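You operate a simulated robot arm through the tools that you are given. There is no shell and no other tool.

You are at the controls of a simulated robot arm. One attempt, no reset.

Task
Fit strainer No. 75 by the blue knob and No. 27 by the white knob, then open both valves.
Fine: from the long white tray; latch both in before a valve opens.

The check looks at the end state, three seconds after you hand in, the way a careful person would. Anything else that was tipped, shoved, dropped, spilled or broken makes it a failure.

Robot
A 7-joint arm with a two-finger parallel gripper, fixed in place. Base frame: the origin is on the floor under the middle of its stand, x ahead of it, y to its left, z up. Lengths are in cm, angles in degrees, forces in N, time in s.
It reaches about 124.7 cm from its shoulder. Its first joint turns from -132.0 to 132.0 degrees. Payload 3.91 kg.
The tool frame sits at the grasp point between the pads (the TCP): z along the fingers, y along the line on which they close. The tips reach 3 cm beyond it. Largest opening 11 cm; finger width 2, thickness 1; the body of the gripper, 4.8 by 11.2 cm, starts 5.5 cm behind the TCP.
Orientation is that of the tool frame in the base frame, as a unit quaternion [w, x, y, z]. With the fingers straight down and closing along the base's y, the tool's x points along the base's -x, its y along +y and its z along -z.

Tools
- The arm moves only by the tool play_rows. Its argument "series" is a list of rows, each a list of 7 numbers: the finger opening in cm, from 0 to 11, then the shift along the base's x, y, z in cm, then the turn, a rotation vector about the base's x, y, z in degrees. In form: [[grip, x, y, z, rx, ry, rz], ...]. A call has 1 to 20 rows; each row shifts and turns the commanded pose from where the row before left it. Each row takes 0.2 s and may step no farther than 5 cm and 8.6 degrees from the row before; otherwise, or with a gripper value out of range, the whole call is refused. Where a pose cannot be reached the arm comes as near as it can. A force on the tool above 60 N (or 10 N above the force at the start of the call, whichever is more), or a blocked arm, ends the call early, and 0.2 s more pass. The fingers move at their own pace (about 10.8 cm/s each) and stop on an object; they squeeze with about 20 N. The grip force told is the motor's: it shows also when the fingers shut on nothing. Time passes only in rows, and 0.2 s behind the last, so rows that do not move let the fingers close. The reply holds the time, the measured pose of the TCP, the force on the tool along the base axes, the opening and the grip force, in the units named above and with some noise, with the torque about the TCP (base axes, N m) and any sound that the robot's microphone picked up.
- Cameras (640 x 400 px; columns grow to the right, rows downward): "scene" is fixed at [4.62, 63.63, 167.64]; the picture's right is [-0.28, -0.96, 0.00], its down [-0.74, 0.22, -0.64] and it looks along [0.61, -0.18, -0.77] (base axes); focal length 311 px, centre (320, 200). "wrist" rides on the gripper at [7.2, 1.7, -10.3] in the tool frame; the picture's right is [-0.23, 0.97, 0.00], its down [-0.76, -0.18, -0.62] and it looks along [-0.61, -0.14, 0.78] (tool axes); focal length 222 px, centre (320, 200). There is no depth. A picture from a camera that has moved, and an enlarged one, comes with that camera's place and axes in the base frame and with its lens. The place of the scene camera against the robot may be out by one fixed shift of up to 1.8 cm in any direction.
- grab_frame(camera): a new picture of that camera. It takes no simulated time.
- close_up(camera, box): a new picture of the part [left, top, right, bottom] of that camera's present view, enlarged. It takes no simulated time.
- job_done(): hands the job in; it is judged then, once.

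Nothing tells you positions but the pictures and the camera data. Unless the task says otherwise, let go and move clear before handing in.

The tools are called by a JSON object that holds its "method" and its "body". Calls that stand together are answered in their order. play_rows: Moves the arm, as the interface text tells. Its arguments: {"type":"object","properties":{"series":{"type":"array"}},"required":["series"]} The other tools are called the same way: grab_frame (camera) takes a picture; close_up (camera, box) takes an enlarged picture of a part of a camera's view; job_done () hands the job in.

At the start:

```text
clock: 0.0
tool_pos: [28.26, 41.62, 129.86]
orientation: [0.001, 0.0, 1.0, 0.0]
wrist_force: [0.2, -0.1, 0.6]
torque: [-0.01, 0.01, -0.01]
finger_gap: 10.99
gripper_force: 0.1
```

scene: 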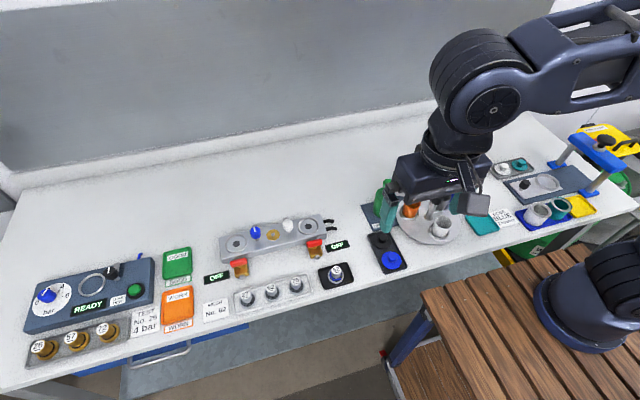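
wrist: 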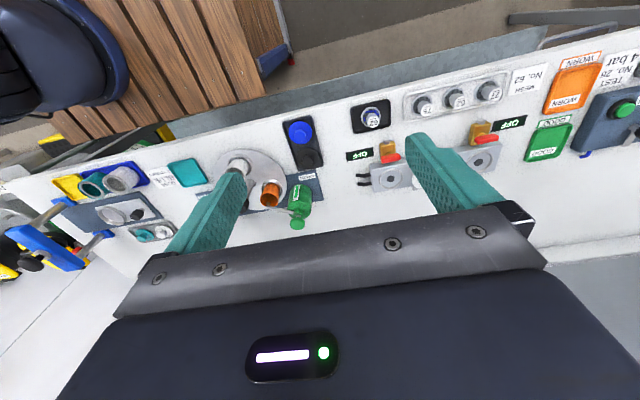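

I see a bench with a two-port valve manifold (blue and white knobs), a long white/grey tray with three strainers in front of it, and other stations. I'll take enlarged pictures to read the details before moving.

{"method": "close_up", "body": {"camera": "scene", "box": [200, 200, 360, 320]}}

{"method": "close_up", "body": {"camera": "scene", "box": [20, 230, 220, 370]}}

{"method": "close_up", "body": {"camera": "wrist", "box": [330, 60, 550, 200]}}

{"method": "close_up", "body": {"camera": "scene", "box": [350, 140, 510, 280]}}

```text
3.33 times, centred on (280, 260) of scene
camera zoom: at [4.62, 63.63, 167.64], right [-0.28, -0.96, 0.0], down [-0.74, 0.22, -0.64], along [0.61, -0.18, -0.77], focal length 1036 px, centre (453, 0)
```

zoom: 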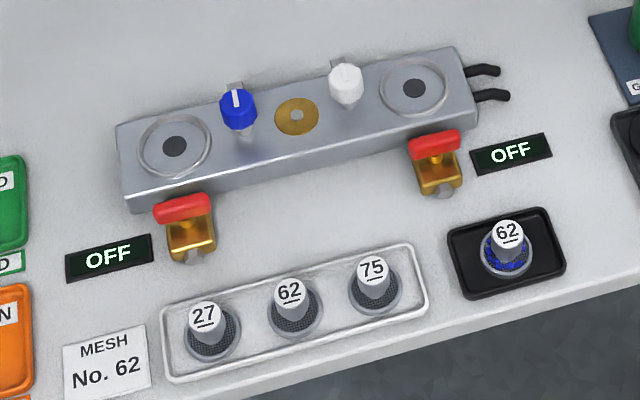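

```text
2.86 times, centred on (120, 300) of scene
camera zoom: at [4.62, 63.63, 167.64], right [-0.28, -0.96, 0.0], down [-0.74, 0.22, -0.64], along [0.61, -0.18, -0.77], focal length 888 px, centre (891, -86)
```

zoom: 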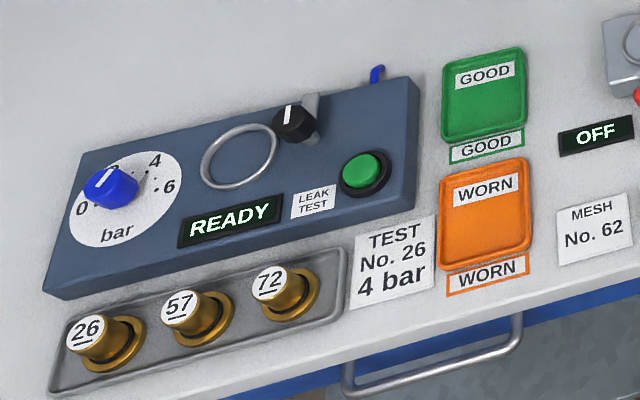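

```text
2.86 times, centred on (440, 130) of wrist
camera zoom: at [21.09, 43.51, 140.24], right [0.23, 0.97, 0.0], down [0.76, -0.18, 0.62], along [0.61, -0.14, -0.78], focal length 635 px, centre (-23, 400)
```

zoom: 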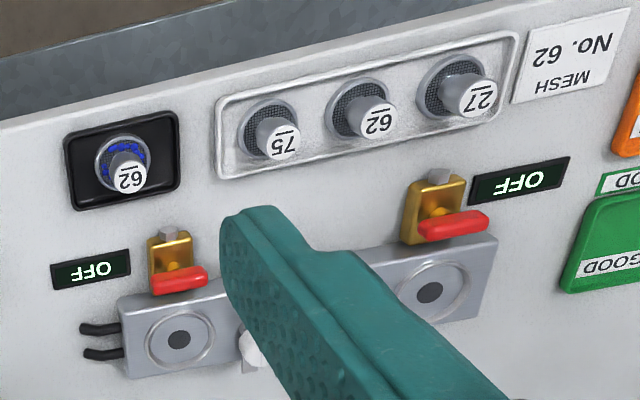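

```text
2.86 times, centred on (430, 210) of scene
camera zoom: at [4.62, 63.63, 167.64], right [-0.28, -0.96, 0.0], down [-0.74, 0.22, -0.64], along [0.61, -0.18, -0.77], focal length 888 px, centre (6, 171)
```

zoom: 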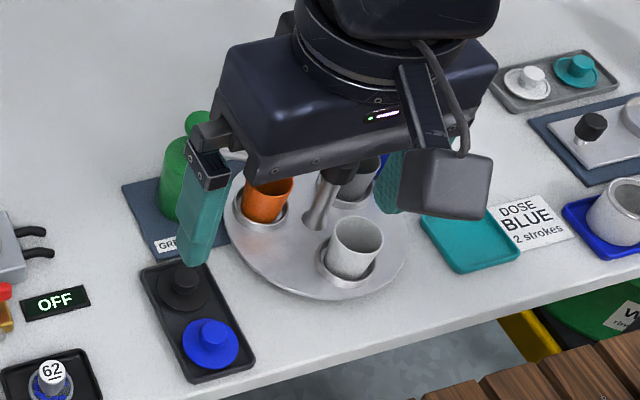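

The manifold appears to sit around x≈52, y≈50–76, z≈96, and the long white tray with 27 / 62 / 75 around x≈38, z≈97 at the knob tops. I'll move the wrist camera above them for a closer look.

{"method": "play_rows", "body": {"series": [[11, 2.4, 3.2, -1.5, 0, 0, 0], [11, 2.4, 3.2, -1.5, 0, 0, 0], [11, 2.4, 3.2, -1.5, 0, 0, 0], [11, 2.4, 3.2, -1.5, 0, 0, 0], [11, 2.4, 3.2, -1.5, 0, 0, 0], [11, 2.4, 3.2, -1.5, 0, 0, 0], [11, 2.4, 3.2, -1.5, 0, 0, 0]]}}

{"method": "grab_frame", "body": {"camera": "wrist"}}

{"method": "grab_frame", "body": {"camera": "scene"}}

```text
clock: 1.6
tool_pos: [44.94, 64.05, 119.54]
orientation: [0.0, 0.0, 1.0, 0.001]
wrist_force: [0.2, -0.4, 1.8]
torque: [0.02, 0.0, 0.0]
finger_gap: 10.99
gripper_force: 0.0
```

```text
taken
camera wrist: at [37.8, 65.89, 129.88], right [0.23, 0.97, 0.0], down [0.76, -0.18, 0.62], along [0.61, -0.14, -0.78], focal length 222 px, centre (320, 200)
```

wrist: 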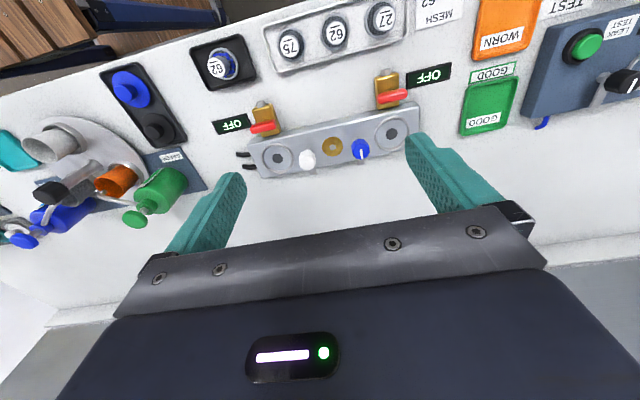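

```text
taken
```

scene: 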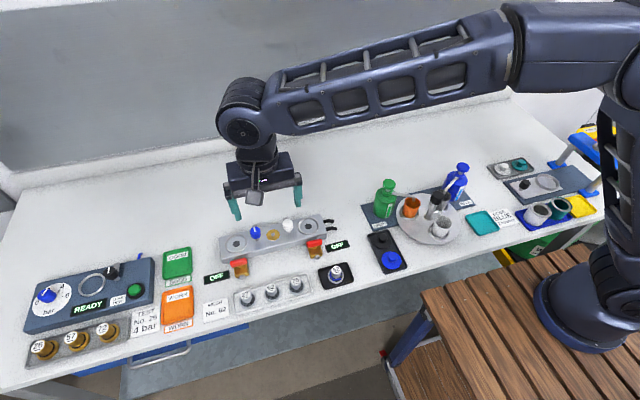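

{"method": "close_up", "body": {"camera": "wrist", "box": [230, 70, 430, 190]}}

{"method": "close_up", "body": {"camera": "wrist", "box": [180, 0, 420, 100]}}

{"method": "close_up", "body": {"camera": "scene", "box": [215, 205, 345, 285]}}

{"method": "close_up", "body": {"camera": "scene", "box": [225, 260, 355, 320]}}

```text
3.20 times, centred on (330, 130) of wrist
camera zoom: at [37.8, 65.89, 129.88], right [0.23, 0.97, 0.0], down [0.76, -0.18, 0.62], along [0.61, -0.14, -0.78], focal length 711 px, centre (288, 424)
```

zoom: 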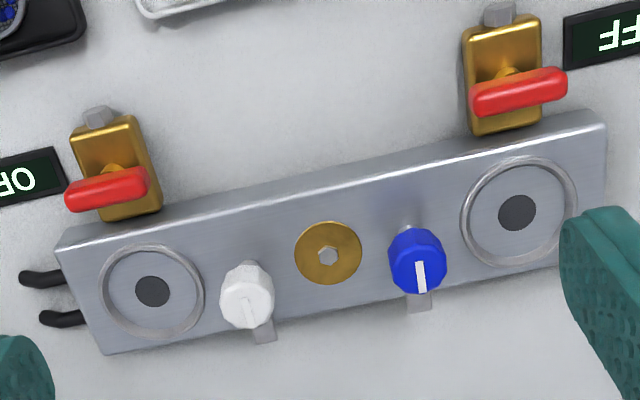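

```text
2.67 times, centred on (300, 50) of wrist
camera zoom: at [37.8, 65.89, 129.88], right [0.23, 0.97, 0.0], down [0.76, -0.18, 0.62], along [0.61, -0.14, -0.78], focal length 592 px, centre (373, 600)
```

zoom: 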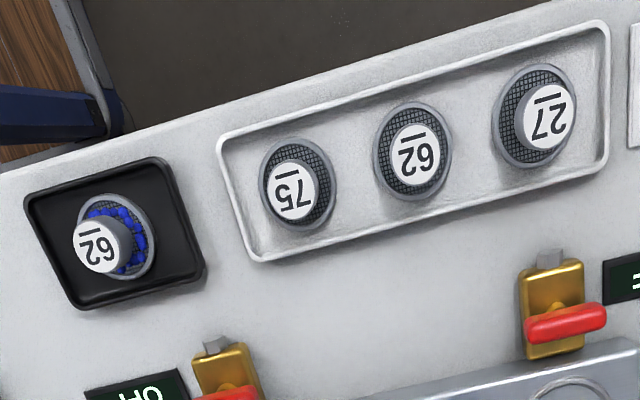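

```text
4.92 times, centred on (280, 245) of scene
camera zoom: at [4.62, 63.63, 167.64], right [-0.28, -0.96, 0.0], down [-0.74, 0.22, -0.64], along [0.61, -0.18, -0.77], focal length 1530 px, centre (517, -22)
```

zoom: 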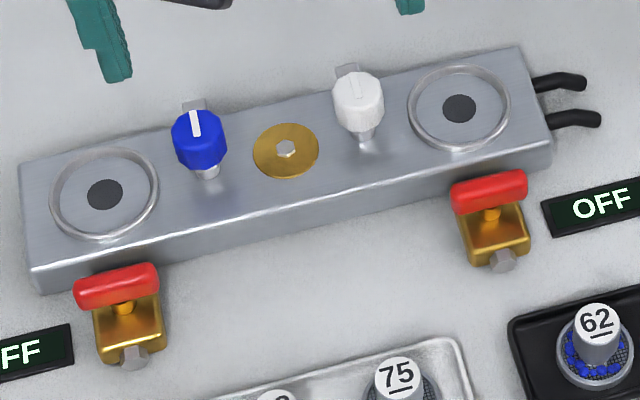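

```text
4.92 times, centred on (290, 290) of scene
camera zoom: at [4.62, 63.63, 167.64], right [-0.28, -0.96, 0.0], down [-0.74, 0.22, -0.64], along [0.61, -0.18, -0.77], focal length 1530 px, centre (468, -243)
```

zoom: 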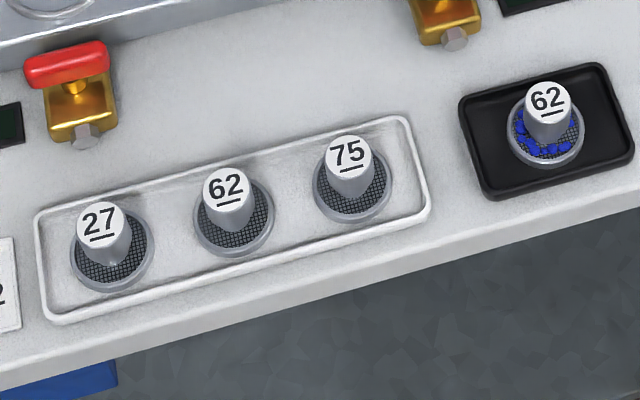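

Manifold seats look like about (55, 74, 93) by the blue knob and (55, 54, 93) by the white knob, and each coloured knob carries a small grey dog that should swing over its seat to latch. I'll drop lower over the tray for accurate measurements.

{"method": "play_rows", "body": {"series": [[11, -1.6, 0, -4, 0, 0, 0], [11, -1.6, 0, -4, 0, 0, 0], [11, -1.6, 0, -4, 0, 0, 0], [11, -0.2, 0, -3.5, 0, 0, 0]]}}

{"method": "grab_frame", "body": {"camera": "wrist"}}

{"method": "close_up", "body": {"camera": "wrist", "box": [160, 20, 480, 180]}}

```text
clock: 2.6
tool_pos: [39.94, 64.0, 103.85]
orientation: [0.0, 0.001, 1.0, 0.0]
wrist_force: [0.1, -0.2, 0.7]
torque: [0.03, 0.0, 0.01]
finger_gap: 11.01
gripper_force: 0.0
```

```text
taken
camera wrist: at [32.87, 65.91, 114.23], right [0.23, 0.97, 0.0], down [0.76, -0.18, 0.62], along [0.61, -0.14, -0.78], focal length 222 px, centre (320, 200)
```

wrist: 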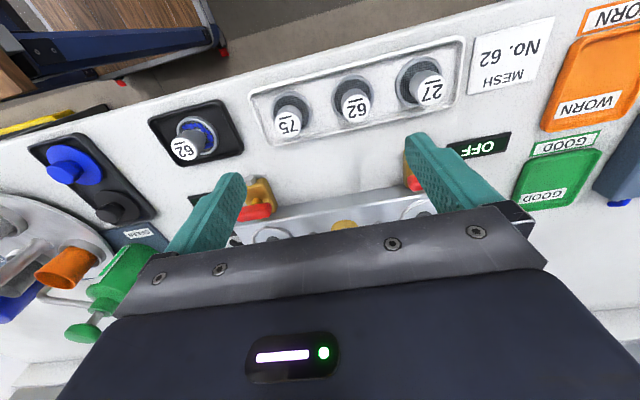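

```text
2.00 times, centred on (320, 100) of wrist
camera zoom: at [32.87, 65.91, 114.23], right [0.23, 0.97, 0.0], down [0.76, -0.18, 0.62], along [0.61, -0.14, -0.78], focal length 444 px, centre (320, 400)
```

zoom: 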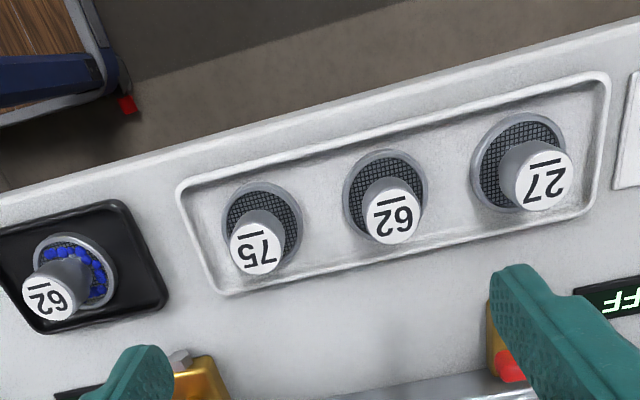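

The tray strainers are well located: handle tops at about z 93.9, No. 75 at (39.4, 61.4), No. 62 at (39.4, 67.7), No. 27 at (39.6, 74.1). Next I look closely at the manifold.

{"method": "play_rows", "body": {"series": [[11, 3, -0.5, 1, 0, 0, 0], [11, 4, -0.5, 1, 0, 0, 0], [11, 4, 0, 0, 0, 0, 0], [11, 3, 0, 0, 0, 0, 0]]}}

{"method": "grab_frame", "body": {"camera": "wrist"}}

{"method": "close_up", "body": {"camera": "wrist", "box": [180, 0, 500, 180]}}

```text
clock: 3.6
tool_pos: [53.87, 63.17, 105.8]
orientation: [0.0, -0.001, 1.0, 0.0]
wrist_force: [0.4, -0.2, 0.4]
torque: [-0.04, -0.06, -0.02]
finger_gap: 11.01
gripper_force: 0.2
```

```text
taken
camera wrist: at [46.73, 64.99, 116.24], right [0.23, 0.97, 0.0], down [0.76, -0.18, 0.62], along [0.61, -0.14, -0.78], focal length 222 px, centre (320, 200)
```

wrist: 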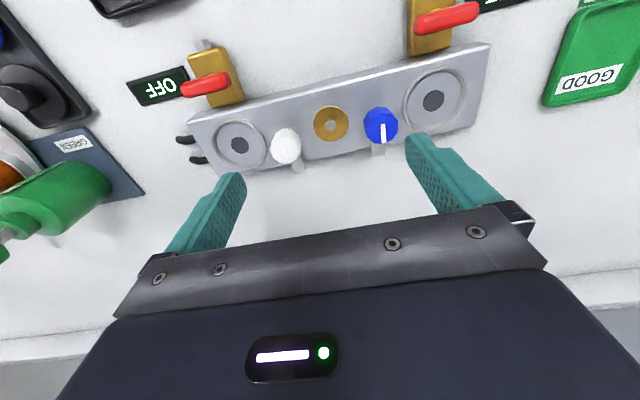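

```text
2.00 times, centred on (340, 90) of wrist
camera zoom: at [46.73, 64.99, 116.24], right [0.23, 0.97, 0.0], down [0.76, -0.18, 0.62], along [0.61, -0.14, -0.78], focal length 444 px, centre (280, 420)
```

zoom: 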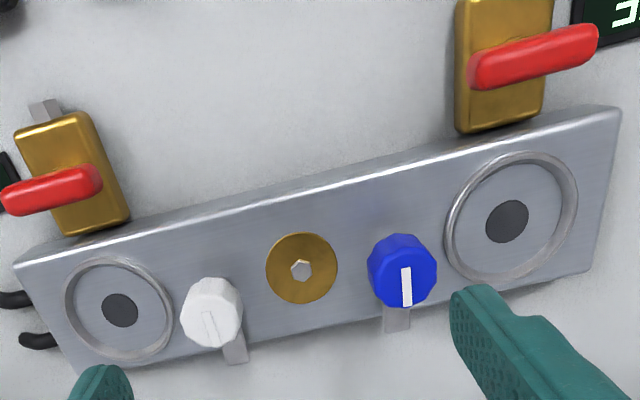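

The manifold is aligned with y: seats at about (55.1, 74.3) and (54.9, 54.1) at z≈93.5, knobs at about (54.7, 68.5) and (54.7, 60), valve handles at about (48.7, 74.4) and (48.7, 54.1). I now move above No. 75 with a reduced opening and check the alignment.

{"method": "play_rows", "body": {"series": [[8, -4, -0.5, 0, 0, 0, 0], [5, -4, -0.5, 0, 0, 0, 0], [5, -4, -0.5, -1, 0, 0, 0], [5, -2.47, -0.27, -2, 0, 0, 0], [5, 0, 0, -1.8, 0, 0, 0]]}}

{"method": "grab_frame", "body": {"camera": "wrist"}}

{"method": "close_up", "body": {"camera": "wrist", "box": [220, 40, 420, 200]}}

```text
clock: 4.8
tool_pos: [39.5, 61.25, 100.93]
orientation: [0.0, 0.0, 1.0, 0.0]
wrist_force: [0.2, 0.6, -0.1]
torque: [0.0, 0.0, 0.01]
finger_gap: 5.01
gripper_force: 0.0
```

```text
taken
camera wrist: at [32.49, 63.08, 111.4], right [0.23, 0.97, 0.0], down [0.76, -0.18, 0.62], along [0.61, -0.14, -0.78], focal length 222 px, centre (320, 200)
```

wrist: 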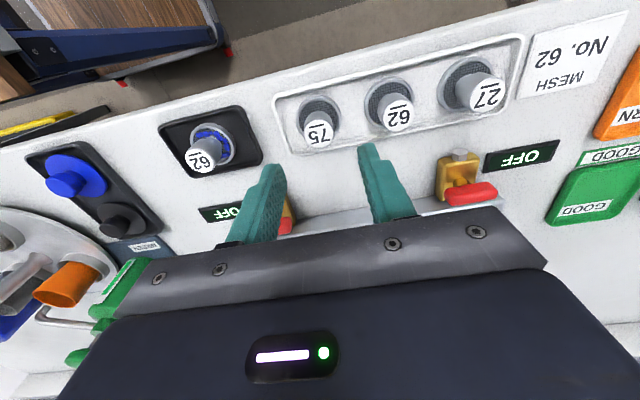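

```text
2.50 times, centred on (320, 120) of wrist
camera zoom: at [32.49, 63.08, 111.4], right [0.23, 0.97, 0.0], down [0.76, -0.18, 0.62], along [0.61, -0.14, -0.78], focal length 555 px, centre (320, 400)
```

zoom: 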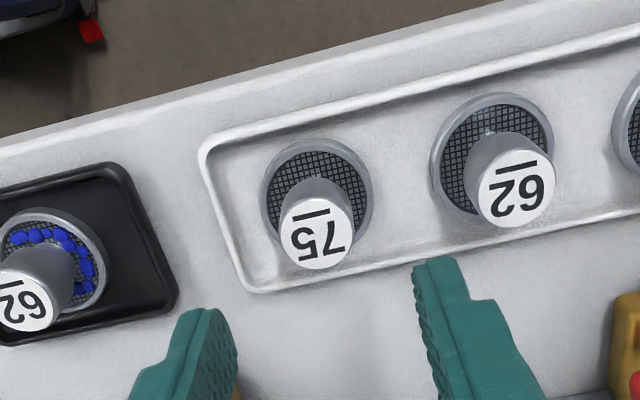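

No. 75 is nearly centred under the gripper (about 0.25 cm nearer the robot). I correct that and descend with the fingers straddling its handle.

{"method": "play_rows", "body": {"series": [[5, -0.25, -0.07, -2, 0, 0, 0], [5, 0, 0, -2, 0, 0, 0]]}}

{"method": "close_up", "body": {"camera": "wrist", "box": [220, 60, 420, 220]}}

```text
clock: 5.4
tool_pos: [39.27, 61.25, 96.99]
orientation: [0.0, 0.001, 1.0, -0.001]
wrist_force: [0.5, -0.7, 0.0]
torque: [0.01, -0.01, 0.04]
finger_gap: 5.01
gripper_force: 0.0
```

```text
2.50 times, centred on (320, 140) of wrist
camera zoom: at [32.23, 63.07, 107.39], right [0.23, 0.97, 0.0], down [0.76, -0.18, 0.62], along [0.61, -0.14, -0.78], focal length 555 px, centre (320, 350)
```

zoom: 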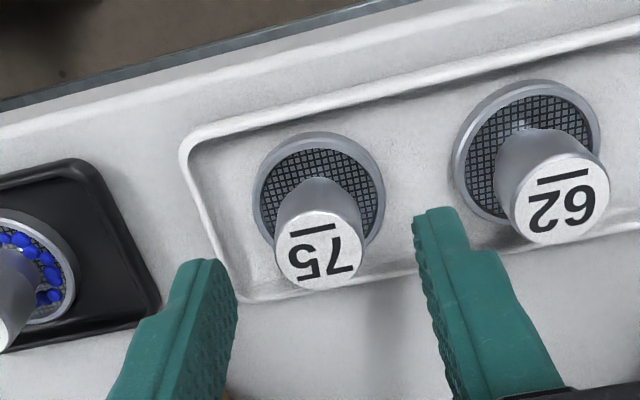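

The handle is centred between the fingers. I descend the last bit, close, and check.

{"method": "play_rows", "body": {"series": [[5, 0, 0, -1.2, 0, 0, 0], [5, 0, 0, -1.2, 0, 0, 0], [5, 0, 0, 0, 0, 0, 0]]}}

{"method": "close_up", "body": {"camera": "wrist", "box": [220, 80, 420, 240]}}

{"method": "close_up", "body": {"camera": "scene", "box": [215, 205, 345, 315]}}

```text
clock: 6.2
tool_pos: [39.25, 61.28, 94.61]
orientation: [0.0, 0.0, 1.0, 0.0]
wrist_force: [0.3, -0.6, -0.7]
torque: [-0.01, -0.02, 0.03]
finger_gap: 4.99
gripper_force: 0.1
```

```text
2.50 times, centred on (320, 160) of wrist
camera zoom: at [32.12, 63.11, 105.03], right [0.23, 0.97, 0.0], down [0.76, -0.18, 0.62], along [0.61, -0.14, -0.78], focal length 555 px, centre (320, 300)
```

zoom: 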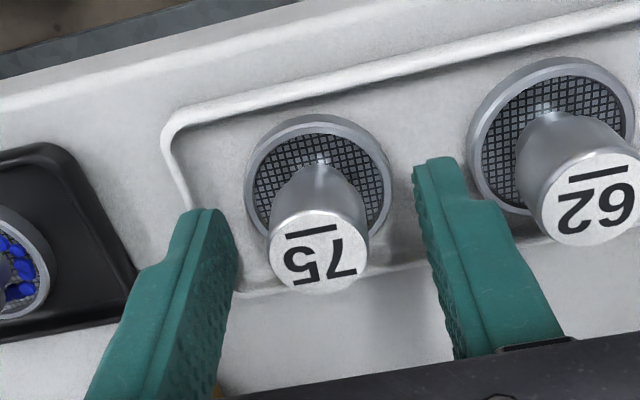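

```text
3.64 times, centred on (280, 260) of scene
camera zoom: at [4.62, 63.63, 167.64], right [-0.28, -0.96, 0.0], down [-0.74, 0.22, -0.64], along [0.61, -0.18, -0.77], focal length 1130 px, centre (466, -18)
```

zoom: 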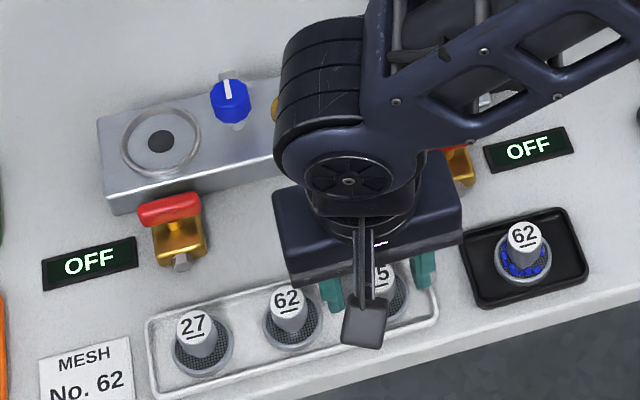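

{"method": "play_rows", "body": {"series": [[3.5, 0, 0, 0, 0, 0, 0], [1.5, 0, 0, 0, 0, 0, 0], [1.5, 0, 0, 0, 0, 0, 0]]}}

{"method": "close_up", "body": {"camera": "wrist", "box": [220, 80, 420, 240]}}

```text
clock: 7.0
tool_pos: [39.29, 61.33, 94.52]
orientation: [0.0, 0.0, 1.0, 0.0]
wrist_force: [-0.2, 0.4, -1.2]
torque: [0.01, -0.02, 0.01]
finger_gap: 2.41
gripper_force: 19.9
```

```text
2.50 times, centred on (320, 160) of wrist
camera zoom: at [32.13, 63.11, 105.03], right [0.23, 0.97, 0.0], down [0.76, -0.18, 0.62], along [0.61, -0.14, -0.78], focal length 555 px, centre (320, 300)
```

zoom: 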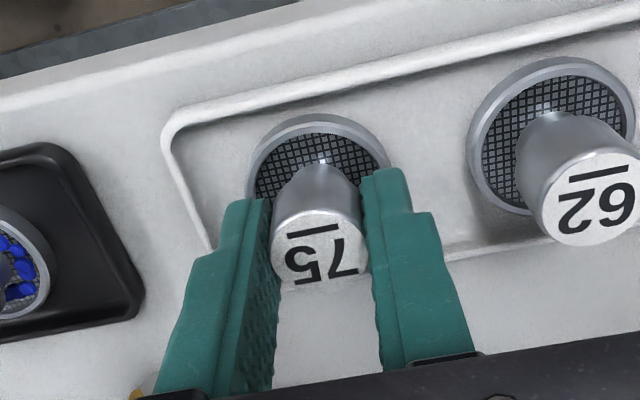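

No. 75 is gripped (2.4 cm handle). I lift it clear.

{"method": "play_rows", "body": {"series": [[1.5, 0, 0, 1, 0, 0, 0], [1.5, 0, 0, 2, 0, 0, 0], [1.5, 0, 0, 3, 0, 0, 0], [1.5, 0, 0, 4, 0, 0, 0]]}}

{"method": "grab_frame", "body": {"camera": "wrist"}}

{"method": "close_up", "body": {"camera": "scene", "box": [215, 185, 345, 315]}}

```text
clock: 8.0
tool_pos: [39.42, 61.37, 104.35]
orientation: [0.0, 0.0, 1.0, 0.0]
wrist_force: [-0.4, 0.5, -1.4]
torque: [0.02, -0.01, 0.02]
finger_gap: 2.39
gripper_force: 19.8
```

```text
taken
camera wrist: at [32.31, 63.25, 114.82], right [0.23, 0.97, 0.0], down [0.76, -0.18, 0.62], along [0.61, -0.14, -0.78], focal length 222 px, centre (320, 200)
```

wrist: 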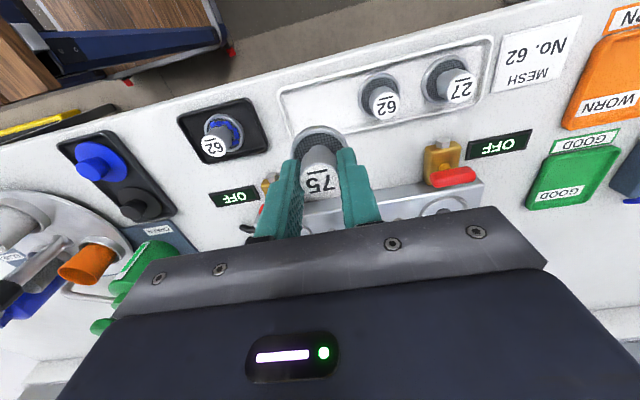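

```text
3.08 times, centred on (280, 250) of scene
camera zoom: at [4.62, 63.63, 167.64], right [-0.28, -0.96, 0.0], down [-0.74, 0.22, -0.64], along [0.61, -0.18, -0.77], focal length 956 px, centre (443, 46)
```

zoom: 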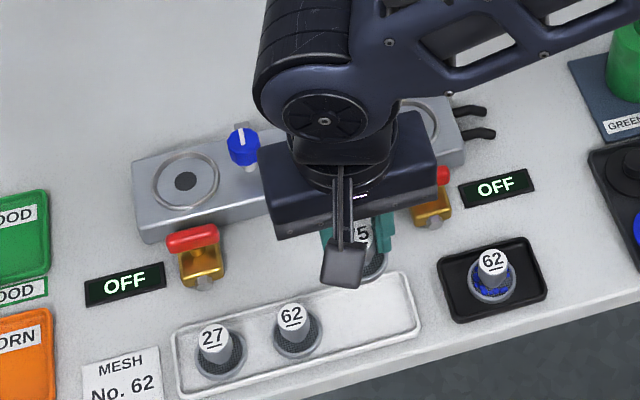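

Lift is clean. I carry No. 75 over to the seat by the blue knob, staying above the knobs.

{"method": "play_rows", "body": {"series": [[1.5, 3.0, 2.5, 0, 0, 0, 0], [1.5, 3.3, 2.8, 0, 0, 0, 0], [1.5, 3.3, 2.8, 0, 0, 0, 0], [1.5, 3.2, 2.7, 0, 0, 0, 0], [1.5, 2.0, 1.5, 0, 0, 0, 0], [1.5, 1.0, 0.8, 0, 0, 0, 0], [1.5, 0, 0, 0, 0, 0, 0]]}}

{"method": "grab_frame", "body": {"camera": "wrist"}}

{"method": "close_up", "body": {"camera": "wrist", "box": [220, 60, 420, 200]}}

{"method": "close_up", "body": {"camera": "scene", "box": [195, 165, 325, 285]}}

```text
clock: 9.6
tool_pos: [55.21, 74.4, 104.68]
orientation: [0.0, -0.001, 1.0, -0.001]
wrist_force: [0.4, -0.4, -0.5]
torque: [0.02, 0.0, 0.04]
finger_gap: 2.37
gripper_force: 19.8
```

```text
taken
camera wrist: at [48.08, 76.29, 115.12], right [0.23, 0.97, 0.0], down [0.76, -0.18, 0.62], along [0.61, -0.14, -0.78], focal length 222 px, centre (320, 200)
```

wrist: 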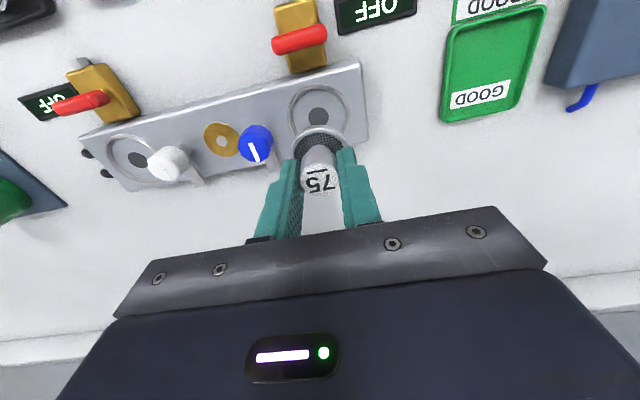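

```text
2.86 times, centred on (320, 130) of wrist
camera zoom: at [48.08, 76.29, 115.12], right [0.23, 0.97, 0.0], down [0.76, -0.18, 0.62], along [0.61, -0.14, -0.78], focal length 635 px, centre (320, 400)
```

zoom: 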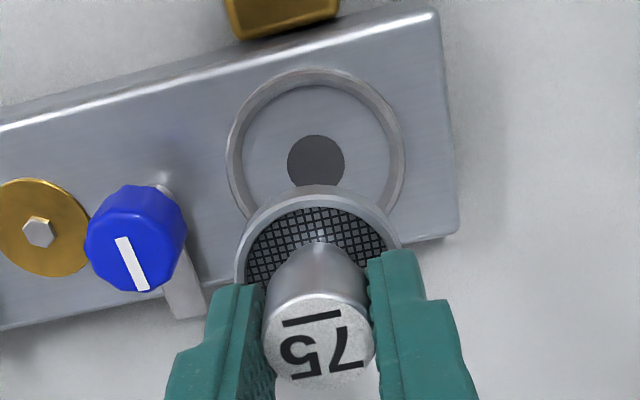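

```text
3.33 times, centred on (260, 225) of scene
camera zoom: at [4.62, 63.63, 167.64], right [-0.28, -0.96, 0.0], down [-0.74, 0.22, -0.64], along [0.61, -0.18, -0.77], focal length 1036 px, centre (520, 117)
```

zoom: 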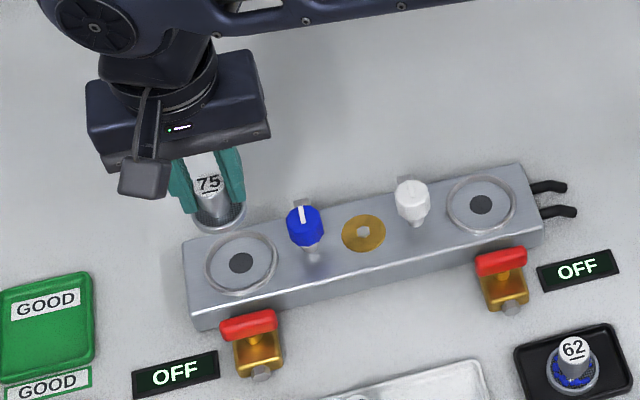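

No. 75 hovers over the blue-knob seat, with columns aligned; the depth direction needs a check. I descend partway and look again.

{"method": "play_rows", "body": {"series": [[1.5, -0.1, -0.06, -1.5, 0, 0, 0], [1.5, 0, 0, -1.5, 0, 0, 0], [1.5, 0, 0, -1.0, 0, 0, 0], [1.5, 0, 0, 0, 0, 0, 0]]}}

{"method": "close_up", "body": {"camera": "wrist", "box": [240, 70, 400, 190]}}

{"method": "close_up", "body": {"camera": "scene", "box": [205, 190, 305, 270]}}

```text
clock: 10.6
tool_pos: [55.16, 74.23, 100.71]
orientation: [0.0, 0.0, 1.0, 0.0]
wrist_force: [0.1, 0.1, -0.4]
torque: [0.01, 0.01, 0.03]
finger_gap: 2.39
gripper_force: 20.3
```

```text
3.33 times, centred on (320, 130) of wrist
camera zoom: at [47.99, 76.14, 111.12], right [0.23, 0.97, 0.0], down [0.76, -0.18, 0.62], along [0.61, -0.14, -0.78], focal length 740 px, centre (320, 433)
```

zoom: 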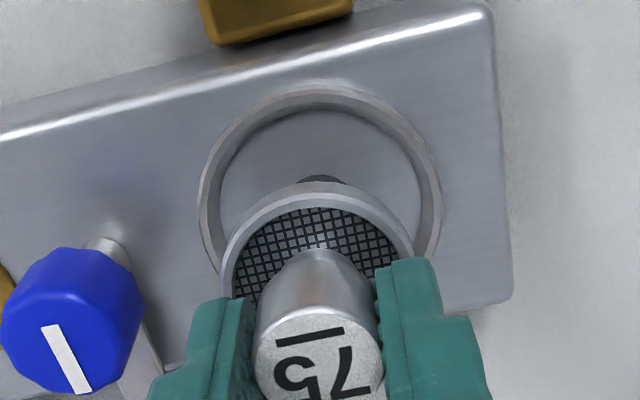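

```text
5.00 times, centred on (255, 230) of scene
camera zoom: at [4.62, 63.63, 167.64], right [-0.28, -0.96, 0.0], down [-0.74, 0.22, -0.64], along [0.61, -0.18, -0.77], focal length 1554 px, centre (645, 50)
```

zoom: 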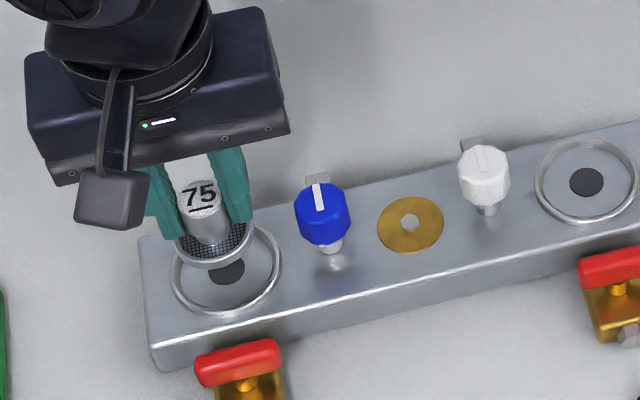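

The columns line up and the seat ring looks about 0.15–0.2 cm nearer the robot than the strainer axis; inner clearance is roughly 0.3 cm all round. I shift slightly and continue down.

{"method": "play_rows", "body": {"series": [[1.5, -0.17, 0.03, -0.8, 0, 0, 0], [1.5, 0, 0, -0.8, 0, 0, 0], [1.5, 0, 0, -0.5, 0, 0, 0], [1.5, 0, 0, 0, 0, 0, 0]]}}

{"method": "close_up", "body": {"camera": "wrist", "box": [240, 80, 400, 200]}}

{"method": "close_up", "body": {"camera": "scene", "box": [215, 200, 295, 260]}}

```text
clock: 11.6
tool_pos: [54.85, 74.24, 98.48]
orientation: [0.001, 0.0, 1.0, 0.0]
wrist_force: [0.4, 0.4, -1.3]
torque: [-0.02, -0.01, 0.02]
finger_gap: 2.39
gripper_force: 19.8
```

```text
3.33 times, centred on (320, 140) of wrist
camera zoom: at [47.78, 76.17, 108.91], right [0.23, 0.97, 0.0], down [0.76, -0.18, 0.62], along [0.61, -0.14, -0.78], focal length 740 px, centre (320, 400)
```

zoom: 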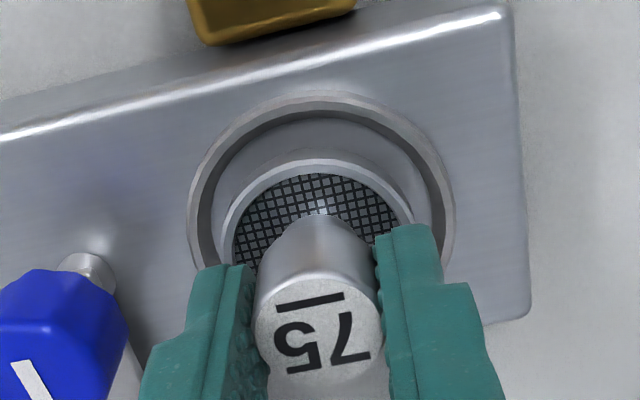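

```text
6.67 times, centred on (255, 230) of scene
camera zoom: at [4.62, 63.63, 167.64], right [-0.28, -0.96, 0.0], down [-0.74, 0.22, -0.64], along [0.61, -0.18, -0.77], focal length 2071 px, centre (753, 0)
```

zoom: 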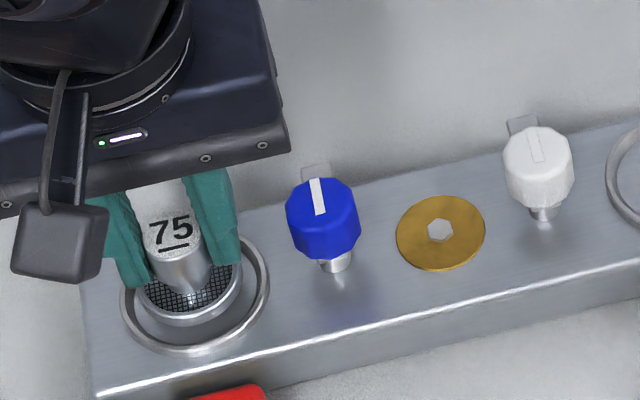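

The strainer is centred within the seat ring in this view. I lower it in small steps and watch the force.

{"method": "play_rows", "body": {"series": [[1.5, 0, 0, -0.3, 0, 0, 0], [1.5, 0, 0, -0.2, 0, 0, 0], [1.5, 0, 0, 0, 0, 0, 0]]}}

{"method": "close_up", "body": {"camera": "wrist", "box": [240, 80, 400, 200]}}

```text
clock: 12.4
tool_pos: [54.91, 74.17, 97.97]
orientation: [-0.001, 0.0, 1.0, -0.001]
wrist_force: [-0.3, -0.7, -0.3]
torque: [0.02, 0.01, 0.03]
finger_gap: 2.37
gripper_force: 20.0
```

```text
3.33 times, centred on (320, 140) of wrist
camera zoom: at [47.75, 76.14, 108.39], right [0.23, 0.97, 0.0], down [0.76, -0.18, 0.62], along [0.61, -0.14, -0.78], focal length 740 px, centre (320, 400)
```

zoom: 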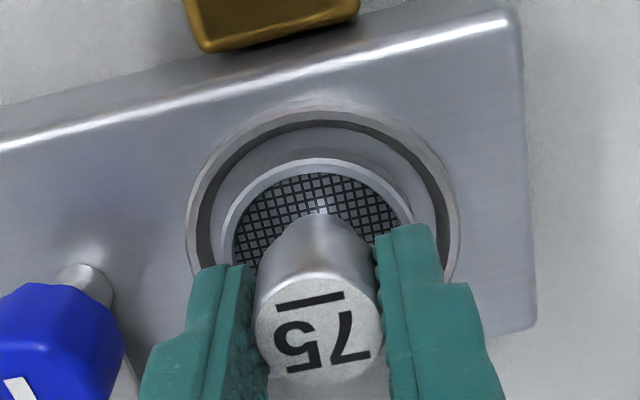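

{"method": "play_rows", "body": {"series": [[1.5, 0, 0, -0.2, 0, 0, 0], [1.5, 0, 0, -0.2, 0, 0, 0], [1.5, 0, 0, 0, 0, 0, 0]]}}

{"method": "close_up", "body": {"camera": "wrist", "box": [240, 80, 400, 200]}}

{"method": "close_up", "body": {"camera": "scene", "box": [215, 200, 295, 260]}}

```text
clock: 13.2
tool_pos: [54.94, 74.3, 97.57]
orientation: [0.0, 0.0, 1.0, 0.0]
wrist_force: [-0.2, 0.4, -1.1]
torque: [0.0, 0.03, 0.0]
finger_gap: 2.39
gripper_force: 20.0
```

```text
3.33 times, centred on (320, 140) of wrist
camera zoom: at [47.74, 76.13, 108.0], right [0.23, 0.97, 0.0], down [0.76, -0.18, 0.62], along [0.61, -0.14, -0.78], focal length 740 px, centre (320, 400)
```

zoom: 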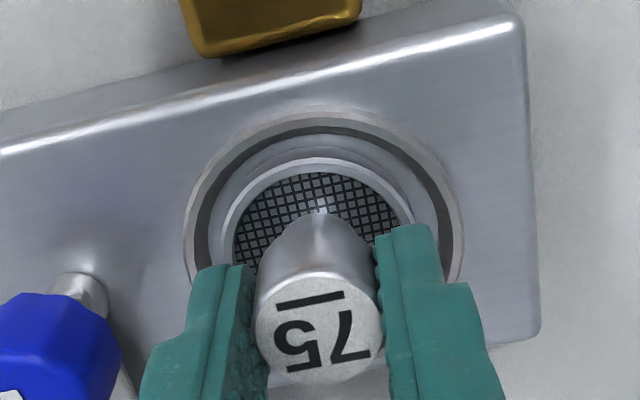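

```text
6.67 times, centred on (255, 230) of scene
camera zoom: at [4.62, 63.63, 167.64], right [-0.28, -0.96, 0.0], down [-0.74, 0.22, -0.64], along [0.61, -0.18, -0.77], focal length 2071 px, centre (753, 0)
```

zoom: 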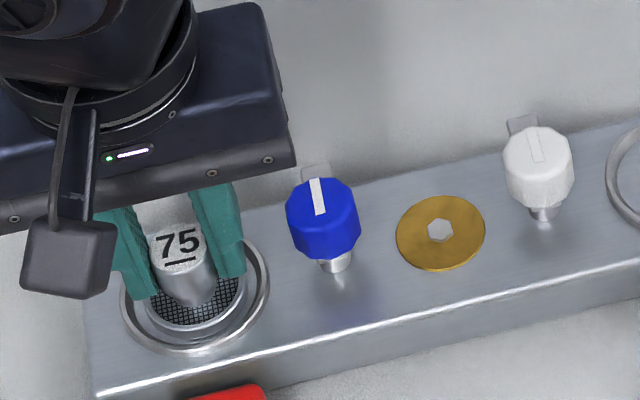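

{"method": "play_rows", "body": {"series": [[1.5, 0, 0, -0.2, 0, 0, 0], [1.5, 0, 0, -0.1, 0, 0, 0], [1.5, 0, 0, 0, 0, 0, 0]]}}

{"method": "close_up", "body": {"camera": "wrist", "box": [240, 80, 400, 200]}}

```text
clock: 14.0
tool_pos: [54.87, 74.31, 97.4]
orientation: [-0.001, 0.001, 1.0, 0.001]
wrist_force: [-0.9, -2.1, 13.2]
torque: [-0.23, 0.08, 0.01]
finger_gap: 2.38
gripper_force: 20.0
```

```text
3.33 times, centred on (320, 140) of wrist
camera zoom: at [47.72, 76.14, 107.82], right [0.23, 0.97, 0.0], down [0.76, -0.18, 0.62], along [0.61, -0.14, -0.78], focal length 740 px, centre (320, 400)
```

zoom: 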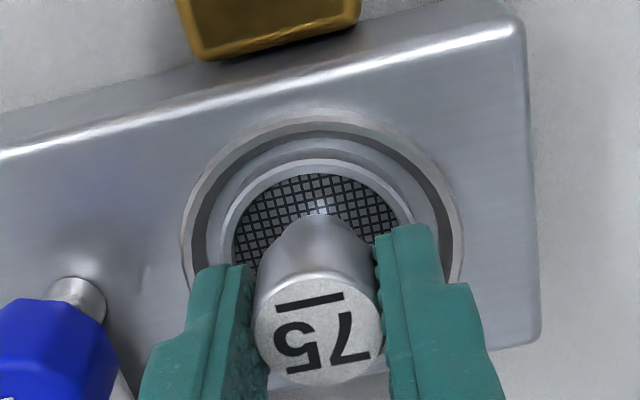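

Contact at TCP z≈97.4 with 13 N, biased slightly to the −y side. I ease up, nudge +y by about 0.1 cm, and set it down again to confirm it seats flat.

{"method": "play_rows", "body": {"series": [[1.5, 0, 0, 0.25, 0, 0, 0], [1.5, 0.03, 0.12, 0, 0, 0, 0], [1.5, 0, 0, 0, 0, 0, 0]]}}

{"method": "play_rows", "body": {"series": [[1.5, 0, 0, -0.15, 0, 0, 0], [1.5, 0, 0, -0.1, 0, 0, 0], [1.5, 0, 0, 0, 0, 0, 0]]}}

{"method": "close_up", "body": {"camera": "wrist", "box": [240, 80, 400, 200]}}

{"method": "close_up", "body": {"camera": "scene", "box": [215, 200, 295, 260]}}

```text
clock: 14.8
tool_pos: [54.83, 74.48, 97.5]
orientation: [0.0, -0.001, 1.0, 0.0]
wrist_force: [0.2, 0.5, -0.5]
torque: [0.0, -0.03, -0.01]
finger_gap: 2.37
gripper_force: 19.9
```

```text
clock: 15.6
tool_pos: [54.79, 74.3, 97.45]
orientation: [0.0, 0.0, 1.0, 0.002]
wrist_force: [1.8, 3.0, 6.4]
torque: [0.03, -0.05, -0.02]
finger_gap: 2.37
gripper_force: 20.4
```

```text
3.33 times, centred on (320, 140) of wrist
camera zoom: at [47.71, 76.28, 107.79], right [0.23, 0.97, 0.0], down [0.76, -0.18, 0.62], along [0.61, -0.14, -0.78], focal length 740 px, centre (320, 400)
```

zoom: 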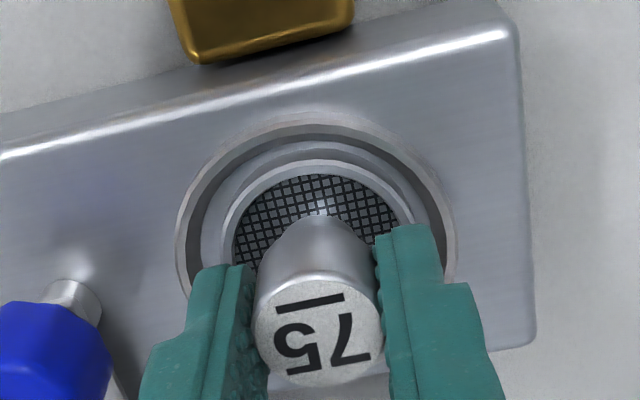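

```text
6.67 times, centred on (255, 230) of scene
camera zoom: at [4.62, 63.63, 167.64], right [-0.28, -0.96, 0.0], down [-0.74, 0.22, -0.64], along [0.61, -0.18, -0.77], focal length 2071 px, centre (753, 0)
```

zoom: 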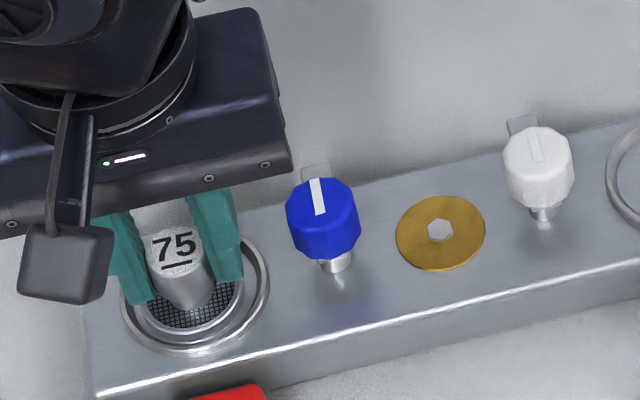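

Now the flange is centred, below the ring rim, and contact is flat. I release No. 75 and look.

{"method": "play_rows", "body": {"series": [[2.4, 0, 0, 0.05, 0, 0, 0], [3.0, 0, 0, 0, 0, 0, 0], [4.6, 0, 0, 0, 0, 0, 0], [4.6, 0, 0, 0, 0, 0, 0]]}}

{"method": "close_up", "body": {"camera": "wrist", "box": [240, 80, 400, 200]}}

{"method": "close_up", "body": {"camera": "scene", "box": [215, 200, 295, 260]}}

```text
clock: 16.6
tool_pos: [54.83, 74.36, 97.29]
orientation: [0.0, 0.0, 1.0, 0.0]
wrist_force: [0.4, 0.5, -0.2]
torque: [0.04, 0.01, 0.01]
finger_gap: 4.6
gripper_force: 0.1
```

```text
3.33 times, centred on (320, 140) of wrist
camera zoom: at [47.7, 76.27, 107.73], right [0.23, 0.97, 0.0], down [0.76, -0.18, 0.62], along [0.61, -0.14, -0.78], focal length 740 px, centre (320, 400)
```

zoom: 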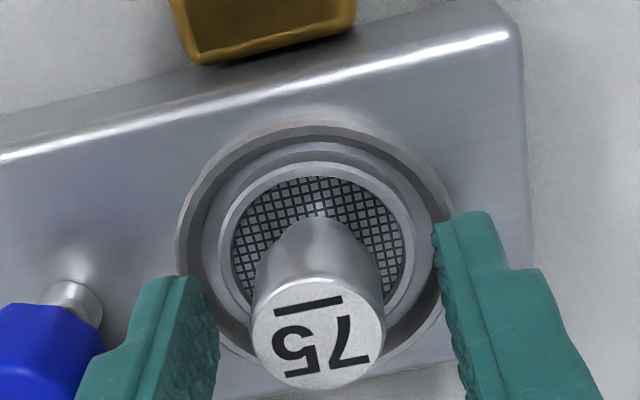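

```text
6.67 times, centred on (255, 230) of scene
camera zoom: at [4.62, 63.63, 167.64], right [-0.28, -0.96, 0.0], down [-0.74, 0.22, -0.64], along [0.61, -0.18, -0.77], focal length 2071 px, centre (753, 0)
```

zoom: 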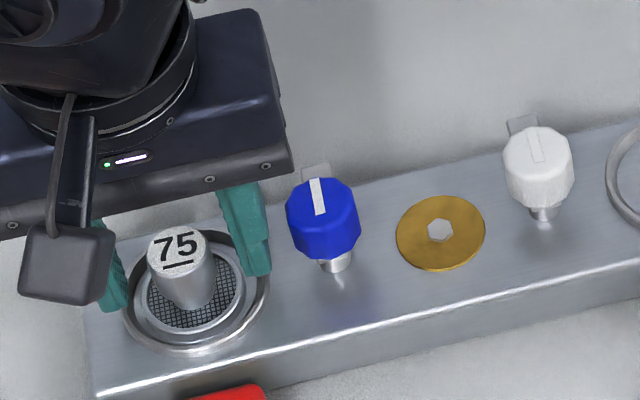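

No. 75 sits flat and centred in the seat by the blue knob. I retreat straight up and go over to No. 27.

{"method": "play_rows", "body": {"series": [[4.6, 0, 0, 1.5, 0, 0, 0], [4.6, 0, 0, 2.5, 0, 0, 0], [5, 0, 0, 3, 0, 0, 0], [5, -4, -0.1, 0, 0, 0, 0], [5, -4, -0.1, 0, 0, 0, 0], [5, -4, -0.1, 0, 0, 0, 0], [5, -3.36, -0.07, -1.5, 0, 0, 0], [5, 0, 0, -2.0, 0, 0, 0], [5, 0, 0, 0, 0, 0, 0]]}}

{"method": "grab_frame", "body": {"camera": "wrist"}}

{"method": "close_up", "body": {"camera": "wrist", "box": [220, 40, 420, 200]}}

{"method": "close_up", "body": {"camera": "scene", "box": [205, 200, 345, 290]}}

```text
clock: 18.6
tool_pos: [39.63, 73.82, 101.0]
orientation: [-0.001, -0.001, 1.0, 0.0]
wrist_force: [0.3, 0.7, -0.4]
torque: [0.01, -0.02, -0.01]
finger_gap: 5.02
gripper_force: 0.1
```

```text
taken
camera wrist: at [32.43, 75.76, 111.4], right [0.23, 0.97, 0.0], down [0.76, -0.18, 0.62], along [0.61, -0.14, -0.78], focal length 222 px, centre (320, 200)
```

wrist: 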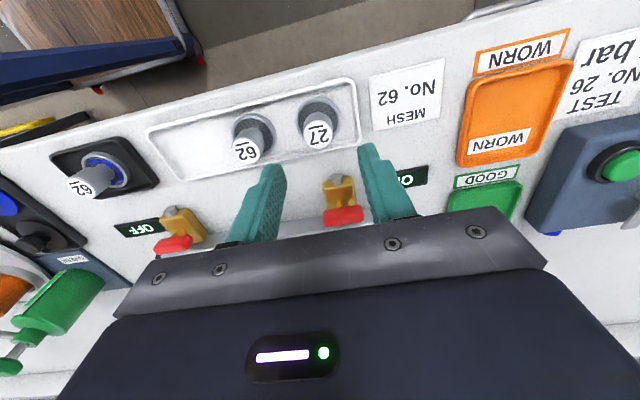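

```text
2.50 times, centred on (320, 120) of wrist
camera zoom: at [32.43, 75.76, 111.4], right [0.23, 0.97, 0.0], down [0.76, -0.18, 0.62], along [0.61, -0.14, -0.78], focal length 555 px, centre (320, 400)
```

zoom: 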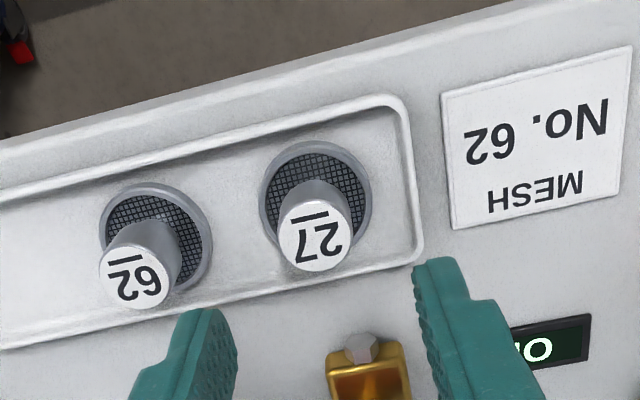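

```text
4.44 times, centred on (275, 245) of scene
camera zoom: at [4.62, 63.63, 167.64], right [-0.28, -0.96, 0.0], down [-0.74, 0.22, -0.64], along [0.61, -0.18, -0.77], focal length 1381 px, centre (520, 0)
```

zoom: 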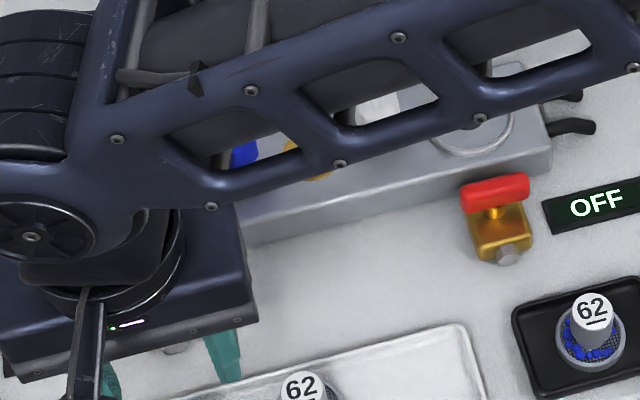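

No. 27 is about 0.4 cm nearer the robot and 0.14 cm to the right of the tool axis. I correct and descend partway.

{"method": "play_rows", "body": {"series": [[5, -0.38, -0.14, -2, 0, 0, 0], [5, 0, 0, -2, 0, 0, 0], [5, 0, 0, 0, 0, 0, 0]]}}

{"method": "close_up", "body": {"camera": "wrist", "box": [220, 60, 420, 220]}}

```text
clock: 19.4
tool_pos: [39.2, 73.78, 96.88]
orientation: [0.0, 0.001, 1.0, 0.0]
wrist_force: [-0.1, 0.2, -0.2]
torque: [0.0, 0.03, 0.0]
finger_gap: 5.02
gripper_force: 0.0
```

```text
2.50 times, centred on (320, 140) of wrist
camera zoom: at [32.04, 75.72, 107.33], right [0.23, 0.97, 0.0], down [0.76, -0.18, 0.62], along [0.61, -0.14, -0.78], focal length 555 px, centre (320, 350)
```

zoom: 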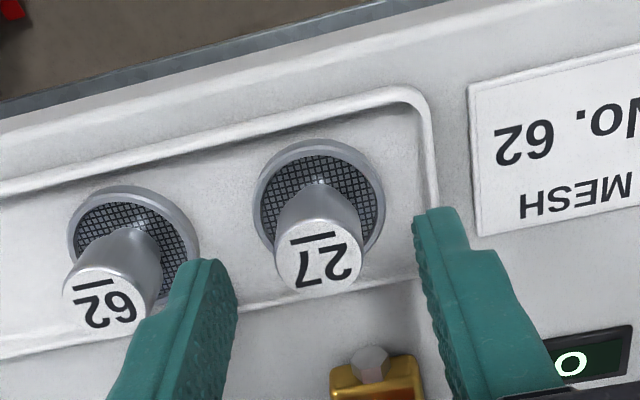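

Centred. I descend the last part and grip No. 27.

{"method": "play_rows", "body": {"series": [[5, 0, 0, -1.2, 0, 0, 0], [5, 0, 0, -1.1, 0, 0, 0], [5, 0, 0, 0, 0, 0, 0], [3.5, 0, 0, 0, 0, 0, 0], [1.5, 0, 0, 0, 0, 0, 0], [1.5, 0, 0, 0, 0, 0, 0]]}}

{"method": "close_up", "body": {"camera": "wrist", "box": [220, 80, 420, 240]}}

```text
clock: 20.8
tool_pos: [39.06, 73.72, 94.53]
orientation: [0.0, 0.0, 1.0, 0.0]
wrist_force: [0.1, -0.2, -0.2]
torque: [-0.04, 0.0, 0.0]
finger_gap: 2.39
gripper_force: 19.9
```

```text
2.50 times, centred on (320, 160) of wrist
camera zoom: at [31.99, 75.69, 104.97], right [0.23, 0.97, 0.0], down [0.76, -0.18, 0.62], along [0.61, -0.14, -0.78], focal length 555 px, centre (320, 300)
```

zoom: 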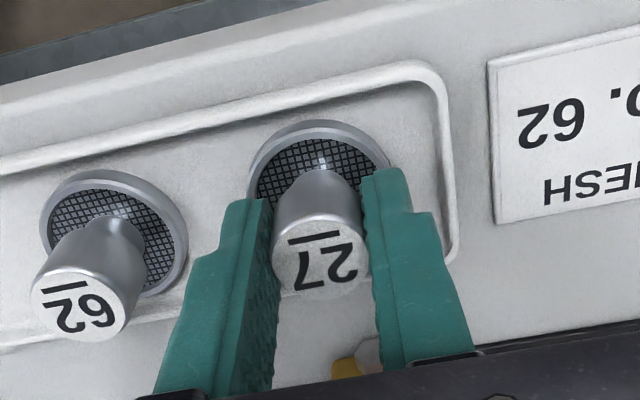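

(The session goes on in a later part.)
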